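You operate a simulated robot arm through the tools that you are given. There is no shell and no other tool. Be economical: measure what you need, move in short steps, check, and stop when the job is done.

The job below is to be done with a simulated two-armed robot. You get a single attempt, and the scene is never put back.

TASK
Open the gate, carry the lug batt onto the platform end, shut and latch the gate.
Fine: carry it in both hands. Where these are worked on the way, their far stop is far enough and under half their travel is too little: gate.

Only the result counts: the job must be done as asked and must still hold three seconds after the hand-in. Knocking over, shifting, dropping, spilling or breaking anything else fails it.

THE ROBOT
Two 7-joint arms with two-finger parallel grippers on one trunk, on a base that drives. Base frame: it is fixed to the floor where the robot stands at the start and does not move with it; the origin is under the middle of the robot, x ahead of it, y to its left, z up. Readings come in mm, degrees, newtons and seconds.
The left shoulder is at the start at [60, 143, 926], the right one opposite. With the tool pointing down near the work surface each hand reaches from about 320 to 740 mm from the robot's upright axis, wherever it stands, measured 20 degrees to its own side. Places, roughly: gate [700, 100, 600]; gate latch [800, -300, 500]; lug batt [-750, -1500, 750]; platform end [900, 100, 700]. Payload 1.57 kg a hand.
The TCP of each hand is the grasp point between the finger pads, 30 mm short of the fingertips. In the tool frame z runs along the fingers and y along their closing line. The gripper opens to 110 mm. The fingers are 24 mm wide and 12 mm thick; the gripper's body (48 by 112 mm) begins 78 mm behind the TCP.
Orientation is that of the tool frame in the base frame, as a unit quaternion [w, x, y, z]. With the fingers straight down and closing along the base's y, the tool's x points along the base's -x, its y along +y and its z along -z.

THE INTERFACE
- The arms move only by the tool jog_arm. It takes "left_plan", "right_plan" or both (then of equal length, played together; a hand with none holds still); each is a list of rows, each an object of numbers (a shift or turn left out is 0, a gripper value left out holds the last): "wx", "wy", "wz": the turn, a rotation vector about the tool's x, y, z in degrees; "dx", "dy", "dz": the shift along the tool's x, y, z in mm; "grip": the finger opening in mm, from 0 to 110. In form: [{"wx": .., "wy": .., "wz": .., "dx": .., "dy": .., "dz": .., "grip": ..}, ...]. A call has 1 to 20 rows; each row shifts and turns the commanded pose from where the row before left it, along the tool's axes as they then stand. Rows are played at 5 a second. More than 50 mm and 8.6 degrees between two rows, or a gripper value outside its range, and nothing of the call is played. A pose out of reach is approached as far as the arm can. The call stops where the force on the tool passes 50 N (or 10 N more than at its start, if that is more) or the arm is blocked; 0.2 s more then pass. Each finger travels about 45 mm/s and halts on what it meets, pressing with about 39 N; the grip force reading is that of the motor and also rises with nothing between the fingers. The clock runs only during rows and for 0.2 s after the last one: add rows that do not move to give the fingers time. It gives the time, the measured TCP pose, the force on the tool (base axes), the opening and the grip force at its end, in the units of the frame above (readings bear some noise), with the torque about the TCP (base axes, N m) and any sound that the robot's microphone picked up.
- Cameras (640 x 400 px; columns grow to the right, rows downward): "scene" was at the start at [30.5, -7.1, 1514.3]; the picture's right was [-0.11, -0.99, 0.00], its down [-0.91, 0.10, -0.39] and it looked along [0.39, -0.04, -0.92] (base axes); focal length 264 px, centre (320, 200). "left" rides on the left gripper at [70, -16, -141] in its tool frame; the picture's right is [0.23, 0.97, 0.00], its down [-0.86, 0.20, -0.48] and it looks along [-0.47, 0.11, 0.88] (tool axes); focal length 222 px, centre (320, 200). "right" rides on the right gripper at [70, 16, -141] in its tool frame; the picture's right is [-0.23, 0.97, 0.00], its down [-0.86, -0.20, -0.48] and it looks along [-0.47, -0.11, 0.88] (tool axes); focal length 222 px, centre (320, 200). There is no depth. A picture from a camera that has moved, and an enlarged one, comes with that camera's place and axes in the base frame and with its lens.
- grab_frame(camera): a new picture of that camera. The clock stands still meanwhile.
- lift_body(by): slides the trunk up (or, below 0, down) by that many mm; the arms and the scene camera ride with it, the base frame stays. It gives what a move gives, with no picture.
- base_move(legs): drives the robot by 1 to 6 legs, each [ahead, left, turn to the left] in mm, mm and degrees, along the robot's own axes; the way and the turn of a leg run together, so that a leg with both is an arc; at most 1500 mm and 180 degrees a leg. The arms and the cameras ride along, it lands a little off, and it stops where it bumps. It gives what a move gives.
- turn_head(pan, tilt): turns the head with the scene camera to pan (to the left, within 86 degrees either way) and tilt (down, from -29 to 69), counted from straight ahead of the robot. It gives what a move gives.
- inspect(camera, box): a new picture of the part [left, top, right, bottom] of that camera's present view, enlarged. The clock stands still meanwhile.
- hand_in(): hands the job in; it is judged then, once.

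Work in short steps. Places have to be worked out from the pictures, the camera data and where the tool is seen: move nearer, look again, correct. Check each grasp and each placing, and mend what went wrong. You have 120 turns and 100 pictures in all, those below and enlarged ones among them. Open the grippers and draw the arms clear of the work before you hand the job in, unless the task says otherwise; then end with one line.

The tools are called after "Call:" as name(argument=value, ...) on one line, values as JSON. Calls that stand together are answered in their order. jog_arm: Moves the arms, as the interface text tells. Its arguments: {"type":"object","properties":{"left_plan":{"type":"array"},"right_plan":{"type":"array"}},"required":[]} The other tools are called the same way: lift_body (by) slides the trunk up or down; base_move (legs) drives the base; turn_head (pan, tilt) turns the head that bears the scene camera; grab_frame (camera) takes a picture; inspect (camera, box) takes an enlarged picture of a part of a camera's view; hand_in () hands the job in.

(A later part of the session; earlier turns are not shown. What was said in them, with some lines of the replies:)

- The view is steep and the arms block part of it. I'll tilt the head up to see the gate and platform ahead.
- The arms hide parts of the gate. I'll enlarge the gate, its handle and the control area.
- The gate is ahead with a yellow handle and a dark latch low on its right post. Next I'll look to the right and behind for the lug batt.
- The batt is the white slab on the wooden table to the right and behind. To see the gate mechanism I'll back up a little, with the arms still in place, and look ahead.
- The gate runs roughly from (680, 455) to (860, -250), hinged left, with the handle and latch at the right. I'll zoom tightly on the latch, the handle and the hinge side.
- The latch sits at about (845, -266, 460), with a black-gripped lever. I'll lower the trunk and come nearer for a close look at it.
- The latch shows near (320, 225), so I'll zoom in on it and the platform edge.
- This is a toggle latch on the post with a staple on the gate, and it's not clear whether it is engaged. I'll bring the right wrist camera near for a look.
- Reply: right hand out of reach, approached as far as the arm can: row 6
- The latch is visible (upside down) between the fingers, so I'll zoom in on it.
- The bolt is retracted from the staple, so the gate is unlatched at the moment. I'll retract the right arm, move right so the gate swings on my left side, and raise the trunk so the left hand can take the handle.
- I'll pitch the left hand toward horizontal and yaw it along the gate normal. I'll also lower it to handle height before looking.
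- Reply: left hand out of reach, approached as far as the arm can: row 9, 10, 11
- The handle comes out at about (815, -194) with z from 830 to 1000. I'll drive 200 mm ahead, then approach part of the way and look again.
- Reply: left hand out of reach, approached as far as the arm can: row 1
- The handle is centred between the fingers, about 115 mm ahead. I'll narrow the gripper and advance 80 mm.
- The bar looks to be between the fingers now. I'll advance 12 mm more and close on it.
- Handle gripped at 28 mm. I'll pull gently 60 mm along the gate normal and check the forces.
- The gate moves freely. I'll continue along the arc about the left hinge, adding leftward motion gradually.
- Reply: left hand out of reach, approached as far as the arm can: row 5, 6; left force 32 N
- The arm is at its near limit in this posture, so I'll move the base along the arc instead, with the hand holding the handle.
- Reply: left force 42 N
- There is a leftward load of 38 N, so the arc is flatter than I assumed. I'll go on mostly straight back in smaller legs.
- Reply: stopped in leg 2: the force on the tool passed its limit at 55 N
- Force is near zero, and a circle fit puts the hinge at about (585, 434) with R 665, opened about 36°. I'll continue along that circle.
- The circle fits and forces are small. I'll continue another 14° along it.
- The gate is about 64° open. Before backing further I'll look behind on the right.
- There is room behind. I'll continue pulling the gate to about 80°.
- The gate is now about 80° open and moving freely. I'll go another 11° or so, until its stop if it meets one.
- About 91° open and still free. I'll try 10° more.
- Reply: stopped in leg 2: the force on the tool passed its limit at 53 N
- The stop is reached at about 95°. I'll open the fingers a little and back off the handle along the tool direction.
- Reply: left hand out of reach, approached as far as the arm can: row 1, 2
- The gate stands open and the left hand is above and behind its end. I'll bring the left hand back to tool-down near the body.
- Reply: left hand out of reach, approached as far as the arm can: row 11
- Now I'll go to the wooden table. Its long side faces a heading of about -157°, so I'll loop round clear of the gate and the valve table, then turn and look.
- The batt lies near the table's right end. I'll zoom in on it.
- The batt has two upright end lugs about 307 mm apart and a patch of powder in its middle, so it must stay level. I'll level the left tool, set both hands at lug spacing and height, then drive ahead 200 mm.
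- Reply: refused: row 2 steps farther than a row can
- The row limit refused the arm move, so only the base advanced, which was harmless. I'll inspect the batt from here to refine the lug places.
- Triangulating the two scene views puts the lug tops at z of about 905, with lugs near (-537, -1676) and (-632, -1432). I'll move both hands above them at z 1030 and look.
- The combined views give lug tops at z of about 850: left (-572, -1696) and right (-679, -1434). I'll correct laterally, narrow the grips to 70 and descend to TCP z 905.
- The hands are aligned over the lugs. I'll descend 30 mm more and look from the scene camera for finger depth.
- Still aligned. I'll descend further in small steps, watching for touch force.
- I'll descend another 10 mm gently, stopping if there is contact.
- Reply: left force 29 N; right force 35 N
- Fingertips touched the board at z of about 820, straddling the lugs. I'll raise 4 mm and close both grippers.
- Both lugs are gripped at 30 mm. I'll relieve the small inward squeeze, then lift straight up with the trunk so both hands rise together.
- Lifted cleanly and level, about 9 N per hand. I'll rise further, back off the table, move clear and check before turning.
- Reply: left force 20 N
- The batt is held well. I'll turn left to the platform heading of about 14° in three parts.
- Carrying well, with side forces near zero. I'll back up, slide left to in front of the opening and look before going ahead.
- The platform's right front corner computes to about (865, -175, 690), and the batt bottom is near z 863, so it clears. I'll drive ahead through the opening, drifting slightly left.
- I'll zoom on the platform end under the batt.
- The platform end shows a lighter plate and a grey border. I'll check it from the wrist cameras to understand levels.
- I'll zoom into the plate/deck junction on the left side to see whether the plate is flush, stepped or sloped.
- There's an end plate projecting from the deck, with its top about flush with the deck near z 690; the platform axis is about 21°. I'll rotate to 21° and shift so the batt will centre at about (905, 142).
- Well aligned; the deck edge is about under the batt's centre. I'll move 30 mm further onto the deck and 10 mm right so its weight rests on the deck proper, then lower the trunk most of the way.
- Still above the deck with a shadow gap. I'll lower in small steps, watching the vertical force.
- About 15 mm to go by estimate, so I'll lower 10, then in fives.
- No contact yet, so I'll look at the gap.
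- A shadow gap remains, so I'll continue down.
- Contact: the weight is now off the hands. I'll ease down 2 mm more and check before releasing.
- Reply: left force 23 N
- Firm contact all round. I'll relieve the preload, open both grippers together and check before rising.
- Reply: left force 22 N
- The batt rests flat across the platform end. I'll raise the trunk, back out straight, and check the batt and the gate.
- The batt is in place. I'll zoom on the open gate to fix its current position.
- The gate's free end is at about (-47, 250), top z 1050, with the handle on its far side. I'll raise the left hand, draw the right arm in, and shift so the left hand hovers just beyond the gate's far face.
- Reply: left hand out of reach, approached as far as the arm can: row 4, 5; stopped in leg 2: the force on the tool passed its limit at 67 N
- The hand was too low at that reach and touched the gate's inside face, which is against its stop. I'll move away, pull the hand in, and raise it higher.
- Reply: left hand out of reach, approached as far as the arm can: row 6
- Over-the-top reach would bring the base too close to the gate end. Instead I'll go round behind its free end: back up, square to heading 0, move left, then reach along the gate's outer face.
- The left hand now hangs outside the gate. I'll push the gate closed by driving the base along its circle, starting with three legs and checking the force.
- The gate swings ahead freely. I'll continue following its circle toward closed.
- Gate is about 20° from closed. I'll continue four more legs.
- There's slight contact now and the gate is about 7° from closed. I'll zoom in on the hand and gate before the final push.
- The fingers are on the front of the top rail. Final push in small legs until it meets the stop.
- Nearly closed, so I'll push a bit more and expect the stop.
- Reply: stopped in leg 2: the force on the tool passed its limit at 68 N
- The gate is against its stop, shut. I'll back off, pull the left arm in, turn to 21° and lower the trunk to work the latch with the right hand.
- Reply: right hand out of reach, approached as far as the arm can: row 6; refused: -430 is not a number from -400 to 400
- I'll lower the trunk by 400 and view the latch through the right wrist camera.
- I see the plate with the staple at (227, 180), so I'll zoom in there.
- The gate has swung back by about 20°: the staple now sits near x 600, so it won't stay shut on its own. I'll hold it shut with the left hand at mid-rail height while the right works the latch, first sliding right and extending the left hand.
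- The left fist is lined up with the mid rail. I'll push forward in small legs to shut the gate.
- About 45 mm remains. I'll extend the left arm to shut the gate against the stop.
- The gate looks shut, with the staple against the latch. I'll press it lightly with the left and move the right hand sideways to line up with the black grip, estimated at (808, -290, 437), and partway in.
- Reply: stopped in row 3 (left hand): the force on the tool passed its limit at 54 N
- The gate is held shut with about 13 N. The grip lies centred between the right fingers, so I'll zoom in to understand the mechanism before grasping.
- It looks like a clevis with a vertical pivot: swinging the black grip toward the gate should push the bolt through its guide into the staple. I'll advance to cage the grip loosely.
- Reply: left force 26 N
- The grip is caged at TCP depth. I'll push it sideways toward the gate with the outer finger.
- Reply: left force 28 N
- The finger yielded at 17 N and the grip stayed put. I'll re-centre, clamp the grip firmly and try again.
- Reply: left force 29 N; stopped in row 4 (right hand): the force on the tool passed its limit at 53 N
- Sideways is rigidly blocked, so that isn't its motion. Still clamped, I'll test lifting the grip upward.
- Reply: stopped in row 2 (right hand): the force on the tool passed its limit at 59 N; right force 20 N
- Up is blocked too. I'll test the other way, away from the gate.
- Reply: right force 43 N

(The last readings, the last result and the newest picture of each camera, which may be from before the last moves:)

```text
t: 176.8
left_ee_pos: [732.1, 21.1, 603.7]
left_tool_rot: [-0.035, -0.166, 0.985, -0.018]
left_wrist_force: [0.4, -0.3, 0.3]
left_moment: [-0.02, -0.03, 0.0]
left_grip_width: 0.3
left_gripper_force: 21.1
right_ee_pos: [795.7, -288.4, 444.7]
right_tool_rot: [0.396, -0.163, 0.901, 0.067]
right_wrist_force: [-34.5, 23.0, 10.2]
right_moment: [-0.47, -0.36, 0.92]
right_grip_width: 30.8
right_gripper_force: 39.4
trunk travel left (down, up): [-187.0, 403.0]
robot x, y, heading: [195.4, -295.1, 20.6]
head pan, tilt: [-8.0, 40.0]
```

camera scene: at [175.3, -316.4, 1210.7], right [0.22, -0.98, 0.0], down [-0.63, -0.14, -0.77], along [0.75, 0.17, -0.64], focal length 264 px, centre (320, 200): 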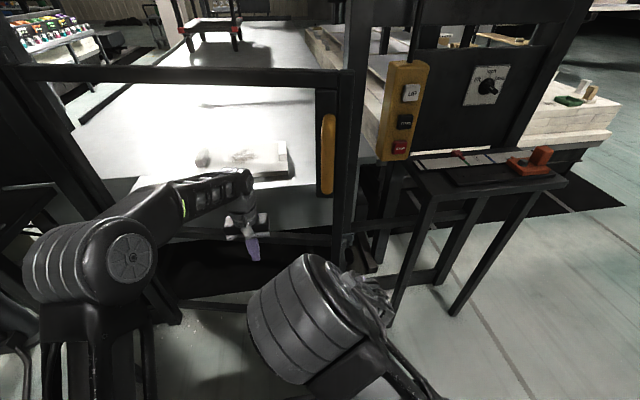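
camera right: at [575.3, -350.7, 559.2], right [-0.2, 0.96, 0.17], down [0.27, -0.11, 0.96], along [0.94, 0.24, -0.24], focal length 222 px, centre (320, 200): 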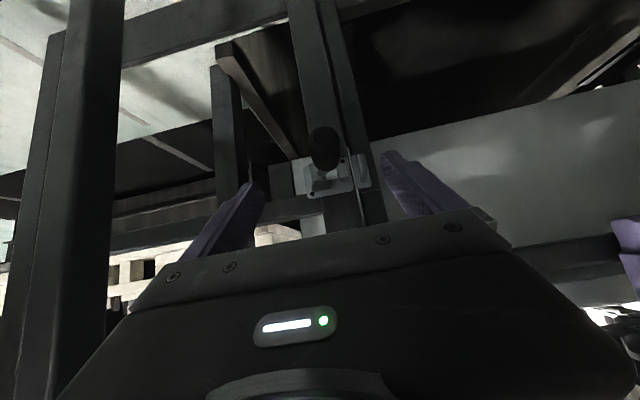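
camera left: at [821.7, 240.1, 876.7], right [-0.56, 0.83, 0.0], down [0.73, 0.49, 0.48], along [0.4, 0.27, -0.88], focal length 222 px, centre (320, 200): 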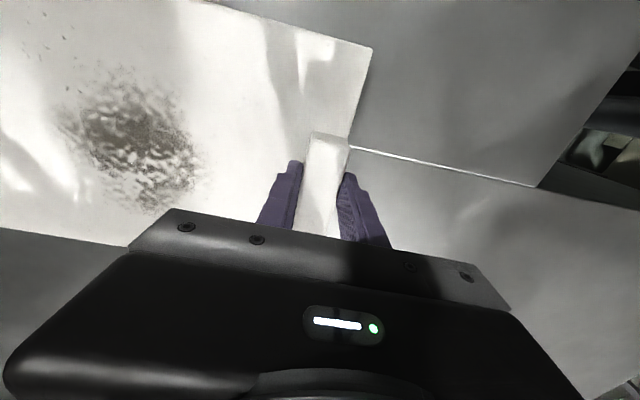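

That way it moves, with the resistance pushing the hand outward (away from the post). I'll continue away from the gate while giving way outward, and look.

Call:
jog_arm(right_plan=[{"dy": -2, "dz": -4, "dx": 3}, {"dy": -4, "dz": -2, "dx": 1.5}, {"dy": -4, "dz": -1}, {"dy": -4}, {}])

Call:
inspect(camera="right", box=[230, 80, 410, 230])

```text
t: 177.6
left_ee_pos: [732.6, 20.8, 602.1]
left_tool_rot: [-0.037, -0.168, 0.985, -0.018]
left_wrist_force: [-0.7, 0.5, -0.2]
left_moment: [0.01, 0.0, -0.01]
left_grip_width: 0.0
left_gripper_force: 21.5
right_ee_pos: [795.1, -296.0, 444.4]
right_tool_rot: [0.398, -0.166, 0.9, 0.068]
right_wrist_force: [5.9, 10.8, -14.8]
right_moment: [0.28, -0.43, 0.24]
right_grip_width: 33.9
right_gripper_force: 42.2
trunk travel left (down, up): [-187.0, 403.0]
robot x, y, heading: [200.1, -294.0, 20.7]
head pan, tilt: [-8.0, 40.0]
stopped in row 3 (right hand): the force on the tool passed its limit at 56 N (the readings are from after the stop); the commanded pose is now the measured one
```

```text
2.67 times, centred on (320, 155) of right
camera zoom: at [648.0, -333.5, 488.0], right [-0.2, 0.97, 0.16], down [0.28, -0.1, 0.96], along [0.94, 0.24, -0.25], focal length 592 px, centre (320, 320)
```

zoom: 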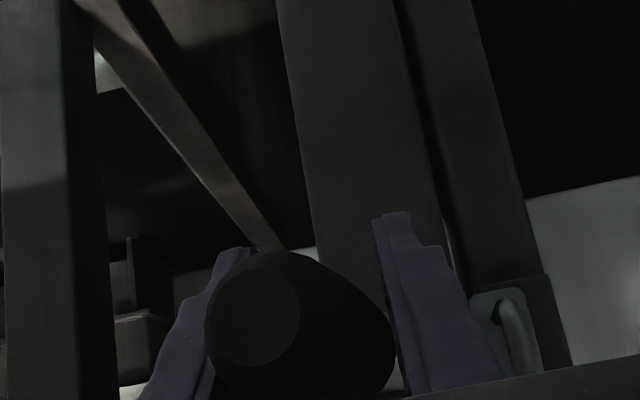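

The lever swings away from the gate, so that is its travel. I'll let go and push it instead with closed fingers from the gate side: back off, shift over, close, and come back in.

Call:
jog_arm(right_plan=[{"grip": 60}, {"grip": 60}, {"grip": 60}, {"dz": -35}, {"dz": -35}, {"dy": 19, "grip": 0}, {"dy": 19}, {}, {}, {}, {"dz": 25}, {"dz": 25}, {"dz": 20}, {}])

Call:
inspect(camera="right", box=[210, 60, 430, 240])

```text
t: 179.6
left_ee_pos: [733.6, 17.8, 602.8]
left_tool_rot: [-0.036, -0.165, 0.985, -0.019]
left_wrist_force: [-0.7, -1.2, 1.2]
left_moment: [-0.01, 0.02, -0.02]
left_grip_width: 0.1
left_gripper_force: 21.2
right_ee_pos: [740.0, -296.5, 492.8]
right_tool_rot: [0.402, -0.149, 0.902, 0.057]
right_wrist_force: [4.3, -14.1, 3.1]
right_moment: [-0.25, 0.09, -0.25]
right_grip_width: 26.7
right_gripper_force: 32.3
trunk travel left (down, up): [-187.0, 403.0]
robot x, y, heading: [196.2, -293.5, 20.5]
head pan, tilt: [-8.0, 40.0]
stopped in row 10 (right hand): the force on the tool passed its limit at 52 N (the readings are from after the stop); the commanded pose is now the measured one
```

```text
2.22 times, centred on (320, 150) of right
camera zoom: at [590.7, -326.7, 535.0], right [-0.16, 0.98, 0.15], down [0.27, -0.1, 0.96], along [0.95, 0.19, -0.24], focal length 494 px, centre (320, 311)
```

zoom: 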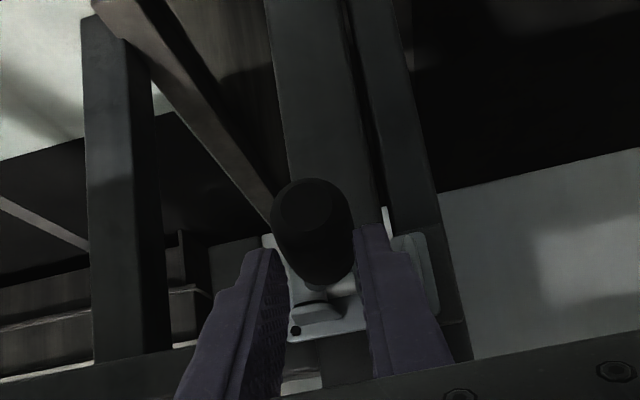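

The grip is longer than I thought (its tip is near (761, -291, 450)) and my fingers pinched its end. I'll open, back off further, then shift and close.

Call:
jog_arm(right_plan=[{"grip": 70}, {"grip": 70}, {"grip": 70}, {"dz": -30}, {"dz": -30}, {"dy": 20, "grip": 0}, {"dy": 18}, {}, {}, {}, {}, {"dz": 30}, {"dz": 30}, {}])

Call:
inspect(camera="right", box=[210, 60, 430, 240])

```text
t: 182.6
left_ee_pos: [734.2, 19.2, 602.9]
left_tool_rot: [-0.036, -0.165, 0.985, -0.018]
left_wrist_force: [0.8, 0.7, -0.2]
left_moment: [-0.03, 0.01, 0.01]
left_grip_width: 0.0
left_gripper_force: 21.3
right_ee_pos: [749.0, -244.1, 487.2]
right_tool_rot: [0.401, -0.153, 0.901, 0.059]
right_wrist_force: [0.3, 1.0, -0.3]
right_moment: [0.02, -0.04, -0.02]
right_grip_width: 0.0
right_gripper_force: 21.1
right hand out of reach, approached as far as the arm can: row 5
trunk travel left (down, up): [-187.0, 403.0]
robot x, y, heading: [197.8, -295.8, 20.7]
head pan, tilt: [-8.0, 40.0]
```

```text
2.22 times, centred on (320, 150) of right
camera zoom: at [600.2, -276.6, 530.6], right [-0.17, 0.97, 0.15], down [0.27, -0.1, 0.96], along [0.95, 0.2, -0.24], focal length 494 px, centre (320, 311)
```

zoom: 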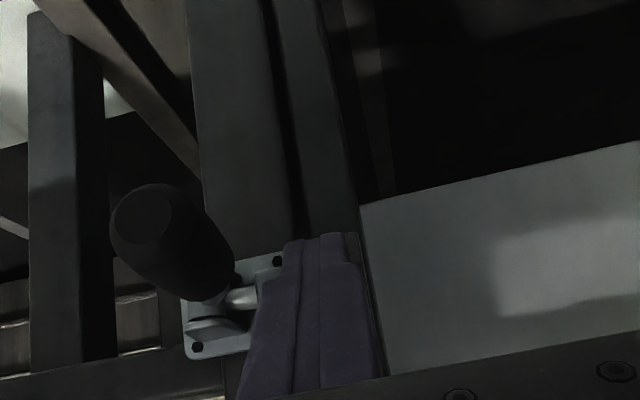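

The closed fingers are now on the gate side of the grip. I'll advance beside it and push it away from the gate.

Call:
jog_arm(right_plan=[{"dz": 15}, {"dz": 15}, {"dy": -8}, {"dy": -8}, {"dy": -8}, {"dy": -8}, {"dy": -8}, {"dy": -8}, {}])

Call:
inspect(camera="right", box=[210, 60, 430, 240])

```text
t: 184.6
left_ee_pos: [734.3, 18.8, 604.5]
left_tool_rot: [-0.036, -0.166, 0.985, -0.017]
left_wrist_force: [0.2, 0.3, -0.6]
left_moment: [-0.01, 0.01, -0.01]
left_grip_width: 0.4
left_gripper_force: 21.0
right_ee_pos: [785.8, -283.3, 468.4]
right_tool_rot: [0.401, -0.153, 0.902, 0.058]
right_wrist_force: [-3.0, 1.5, -1.1]
right_moment: [-0.01, -0.02, -0.05]
right_grip_width: 0.0
right_gripper_force: 21.7
trunk travel left (down, up): [-187.0, 403.0]
robot x, y, heading: [197.3, -293.3, 20.6]
head pan, tilt: [-8.0, 40.0]
```

```text
2.22 times, centred on (320, 150) of right
camera zoom: at [636.6, -315.6, 510.7], right [-0.17, 0.97, 0.15], down [0.27, -0.1, 0.96], along [0.95, 0.2, -0.24], focal length 494 px, centre (320, 311)
```

zoom: 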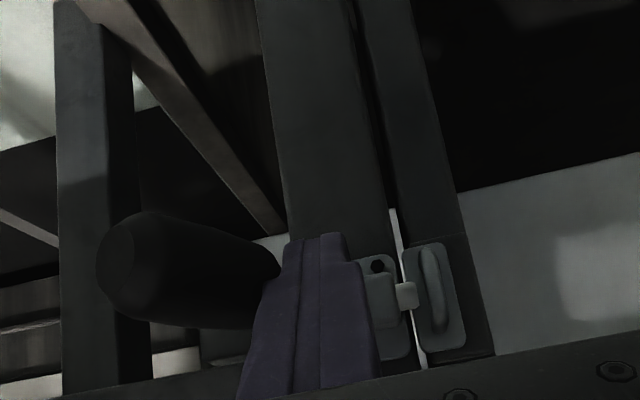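

The lever swings and the bolt is emerging toward the staple. I'll keep pushing the lever round, now also toward the post.

Call:
jog_arm(right_plan=[{"dy": -6, "dz": 2, "dx": -2}, {"dy": -6, "dz": 3.7, "dx": -3.3}, {"dy": -5, "dz": 3.7, "dx": -3.3}, {"dy": -4, "dz": 3.7, "dx": -3.3}, {"dy": -3, "dz": 3.7, "dx": -3.3}, {"dz": 3.7, "dx": -3.3}, {}])

Call:
inspect(camera="right", box=[210, 60, 430, 240])

```text
t: 185.7
left_ee_pos: [731.6, 18.3, 605.0]
left_tool_rot: [-0.035, -0.164, 0.986, -0.019]
left_wrist_force: [0.1, -1.2, -0.1]
left_moment: [-0.03, -0.02, 0.01]
left_grip_width: 0.0
left_gripper_force: 21.0
right_ee_pos: [802.1, -295.5, 466.0]
right_tool_rot: [0.393, -0.158, 0.904, 0.062]
right_wrist_force: [-12.9, -4.4, 14.7]
right_moment: [0.24, -0.08, -0.08]
right_grip_width: 0.0
right_gripper_force: 21.5
trunk travel left (down, up): [-187.0, 403.0]
robot x, y, heading: [195.5, -294.0, 20.5]
head pan, tilt: [-8.0, 40.0]
stopped in row 5 (right hand): the force on the tool passed its limit at 56 N (the readings are from after the stop); the commanded pose is now the measured one
```

```text
2.22 times, centred on (320, 150) of right
camera zoom: at [654.0, -328.6, 511.0], right [-0.18, 0.97, 0.15], down [0.29, -0.1, 0.95], along [0.94, 0.21, -0.26], focal length 494 px, centre (320, 311)
```

zoom: 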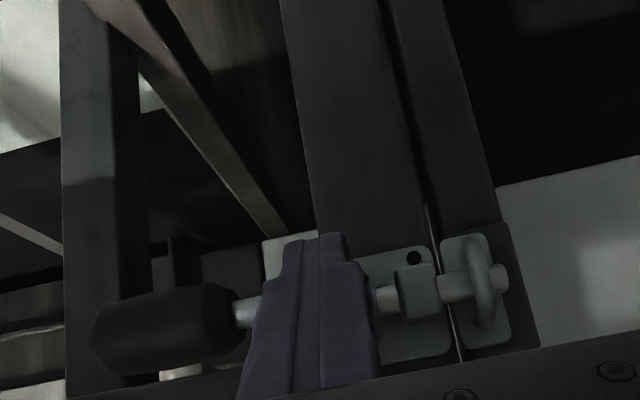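

The bolt has passed through the staple. To be sure the lever is at its stop, I'll press further out on the grip.

Call:
jog_arm(right_plan=[{"dz": -15, "dx": 13}, {"dy": -14}, {"dy": -14}, {"dy": -10}, {"dz": 7.4, "dx": -6.7}, {"dz": 5, "dx": -4.5}, {"dz": 4, "dx": -3.5}, {"dz": 4, "dx": -3.5}, {"dz": 4, "dx": -3.5}, {}])

Call:
inspect(camera="right", box=[210, 60, 430, 240])

```text
t: 187.2
left_ee_pos: [732.3, 17.8, 604.0]
left_tool_rot: [-0.036, -0.166, 0.985, -0.017]
left_wrist_force: [-0.5, 0.9, -0.5]
left_moment: [0.03, -0.01, -0.01]
left_grip_width: 0.0
left_gripper_force: 21.2
right_ee_pos: [805.0, -333.5, 457.6]
right_tool_rot: [0.38, -0.157, 0.91, 0.06]
right_wrist_force: [0.5, 0.0, -0.7]
right_moment: [-0.03, 0.01, -0.02]
right_grip_width: 0.3
right_gripper_force: 21.4
trunk travel left (down, up): [-187.0, 403.0]
robot x, y, heading: [196.2, -294.5, 20.7]
head pan, tilt: [-8.0, 40.0]
stopped in row 7 (right hand): the force on the tool passed its limit at 53 N (the readings are from after the stop); the commanded pose is now the measured one
```

```text
2.22 times, centred on (320, 150) of right
camera zoom: at [658.3, -366.8, 507.2], right [-0.17, 0.97, 0.15], down [0.31, -0.09, 0.95], along [0.93, 0.21, -0.29], focal length 494 px, centre (320, 311)
```

zoom: 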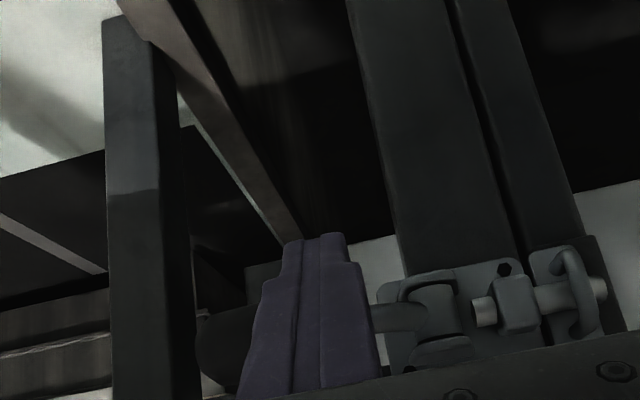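

The lever is against its stop and the bolt is through the staple. I'll withdraw both hands, back off, and verify the latch, gate and batt.

Call:
jog_arm(right_plan=[{"dz": -15, "dx": 10}, {"dz": -35}, {"dz": -35}, {"dz": -35}, {}], left_plan=[{"dx": 15}, {"dx": 35}, {"dx": 35}, {"dx": 35}, {}])

Call:
base_move(legs=[[-350, 0, 0]])

Call:
lift_body(by=350)

Call:
turn_head(pan=-5, tilt=38)

Call:
grab_frame(camera="scene")

```text
t: 188.4
left_ee_pos: [619.2, -20.9, 611.9]
left_tool_rot: [-0.037, -0.166, 0.985, -0.018]
left_wrist_force: [-0.1, 1.2, 0.7]
left_moment: [0.02, 0.01, 0.01]
left_grip_width: 0.2
left_gripper_force: 21.8
right_ee_pos: [733.2, -361.1, 535.1]
right_tool_rot: [0.379, -0.159, 0.91, 0.061]
right_wrist_force: [0.4, -0.5, 0.6]
right_moment: [0.0, 0.01, -0.01]
right_grip_width: 0.0
right_gripper_force: 21.2
right hand out of reach, approached as far as the arm can: row 4
trunk travel left (down, up): [-187.0, 403.0]
robot x, y, heading: [196.4, -296.4, 20.7]
head pan, tilt: [-8.0, 40.0]
```

```text
t: 190.7
left_ee_pos: [295.0, -142.4, 611.3]
left_tool_rot: [-0.036, -0.165, 0.986, -0.018]
left_wrist_force: [-1.2, 0.6, -0.7]
left_moment: [0.0, 0.03, -0.01]
left_grip_width: 0.0
left_gripper_force: 21.4
right_ee_pos: [409.5, -482.0, 533.4]
right_tool_rot: [0.379, -0.159, 0.91, 0.061]
right_wrist_force: [0.3, 0.2, -0.2]
right_moment: [-0.02, 0.01, 0.0]
right_grip_width: 0.0
right_gripper_force: 21.7
trunk travel left (down, up): [-187.0, 403.0]
robot x, y, heading: [-132.0, -414.5, 20.4]
head pan, tilt: [-8.0, 40.0]
```

```text
t: 194.1
left_ee_pos: [293.7, -142.5, 962.4]
left_tool_rot: [-0.037, -0.166, 0.985, -0.018]
left_wrist_force: [-0.3, 0.4, 0.4]
left_moment: [-0.05, 0.01, -0.01]
left_grip_width: 0.1
left_gripper_force: 21.1
right_ee_pos: [409.0, -482.9, 883.6]
right_tool_rot: [0.378, -0.159, 0.91, 0.062]
right_wrist_force: [0.7, 0.4, -0.6]
right_moment: [-0.01, -0.02, -0.04]
right_grip_width: 0.0
right_gripper_force: 21.3
trunk travel left (down, up): [-537.0, 53.0]
robot x, y, heading: [-127.1, -416.9, 20.7]
head pan, tilt: [-8.0, 40.0]
```

```text
t: 194.7
left_ee_pos: [295.6, -142.4, 962.0]
left_tool_rot: [-0.036, -0.165, 0.986, -0.017]
left_wrist_force: [0.1, 0.3, -0.3]
left_moment: [-0.01, 0.03, 0.01]
left_grip_width: 0.4
left_gripper_force: 21.6
right_ee_pos: [408.6, -481.8, 883.8]
right_tool_rot: [0.379, -0.159, 0.91, 0.061]
right_wrist_force: [-0.7, -0.2, 1.2]
right_moment: [-0.06, 0.02, -0.01]
right_grip_width: 0.1
right_gripper_force: 20.7
trunk travel left (down, up): [-537.0, 53.0]
robot x, y, heading: [-127.1, -414.6, 20.6]
head pan, tilt: [-5.0, 38.0]
```

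```text
9 pictures are left
camera scene: at [-70.9, -405.1, 1563.7], right [0.27, -0.96, 0.0], down [-0.59, -0.17, -0.79], along [0.76, 0.21, -0.62], focal length 264 px, centre (320, 200)
```

scene: 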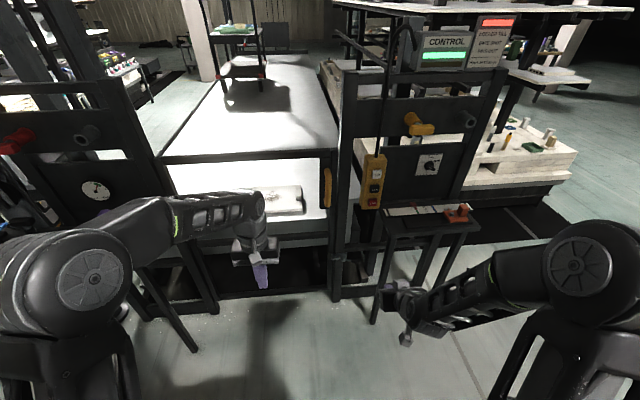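

The gate appears shut with the batt behind it. I'll open the grippers and zoom on the latch and the batt to confirm.

Call:
jog_arm(left_plan=[{"grip": 110}, {}, {}, {}, {}, {}], right_plan=[{"grip": 110}, {}, {}, {}, {}, {}])

Call:
inspect(camera="scene", box=[310, 220, 400, 300])

Call:
inspect(camera="scene", box=[160, 130, 400, 260])

```text
t: 196.1
left_ee_pos: [295.1, -142.1, 961.9]
left_tool_rot: [-0.036, -0.166, 0.985, -0.017]
left_wrist_force: [-0.1, 1.1, 0.5]
left_moment: [-0.01, 0.03, -0.03]
left_grip_width: 110.3
left_gripper_force: 0.0
right_ee_pos: [408.7, -481.4, 882.6]
right_tool_rot: [0.378, -0.158, 0.91, 0.06]
right_wrist_force: [1.3, 0.0, -0.1]
right_moment: [0.02, 0.01, 0.01]
right_grip_width: 110.0
right_gripper_force: 0.1
trunk travel left (down, up): [-537.0, 53.0]
robot x, y, heading: [-125.3, -416.8, 20.7]
head pan, tilt: [-5.0, 38.0]
```

```text
5.00 times, centred on (355, 260) of scene
camera zoom: at [-70.9, -405.1, 1563.7], right [0.27, -0.96, 0.0], down [-0.59, -0.17, -0.79], along [0.76, 0.21, -0.62], focal length 1320 px, centre (145, -100)
```

zoom: 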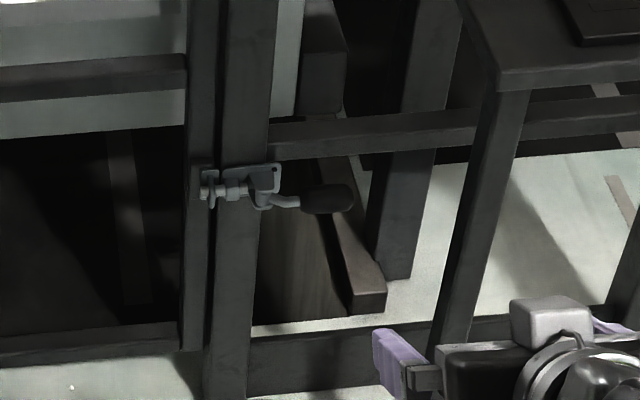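

```text
2.67 times, centred on (280, 195) of scene
camera zoom: at [-70.9, -405.1, 1563.7], right [0.27, -0.96, 0.0], down [-0.59, -0.17, -0.79], along [0.76, 0.21, -0.62], focal length 704 px, centre (427, 213)
```

zoom: 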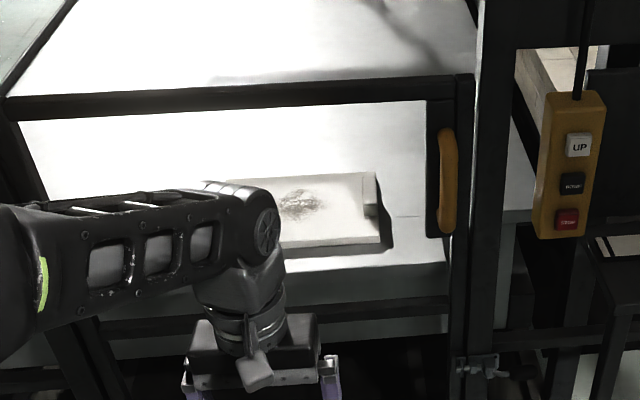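

The bolt is through the staple, the gate is shut, and the batt rests on the platform end. Both hands are open and clear, so I'm handing in.

Call:
hand_in()

```text
The job is handed in.
```

I carried the lug batt in both hands onto the platform end, then shut the gate and latched it with the bolt through its staple; both hands are open and clear.
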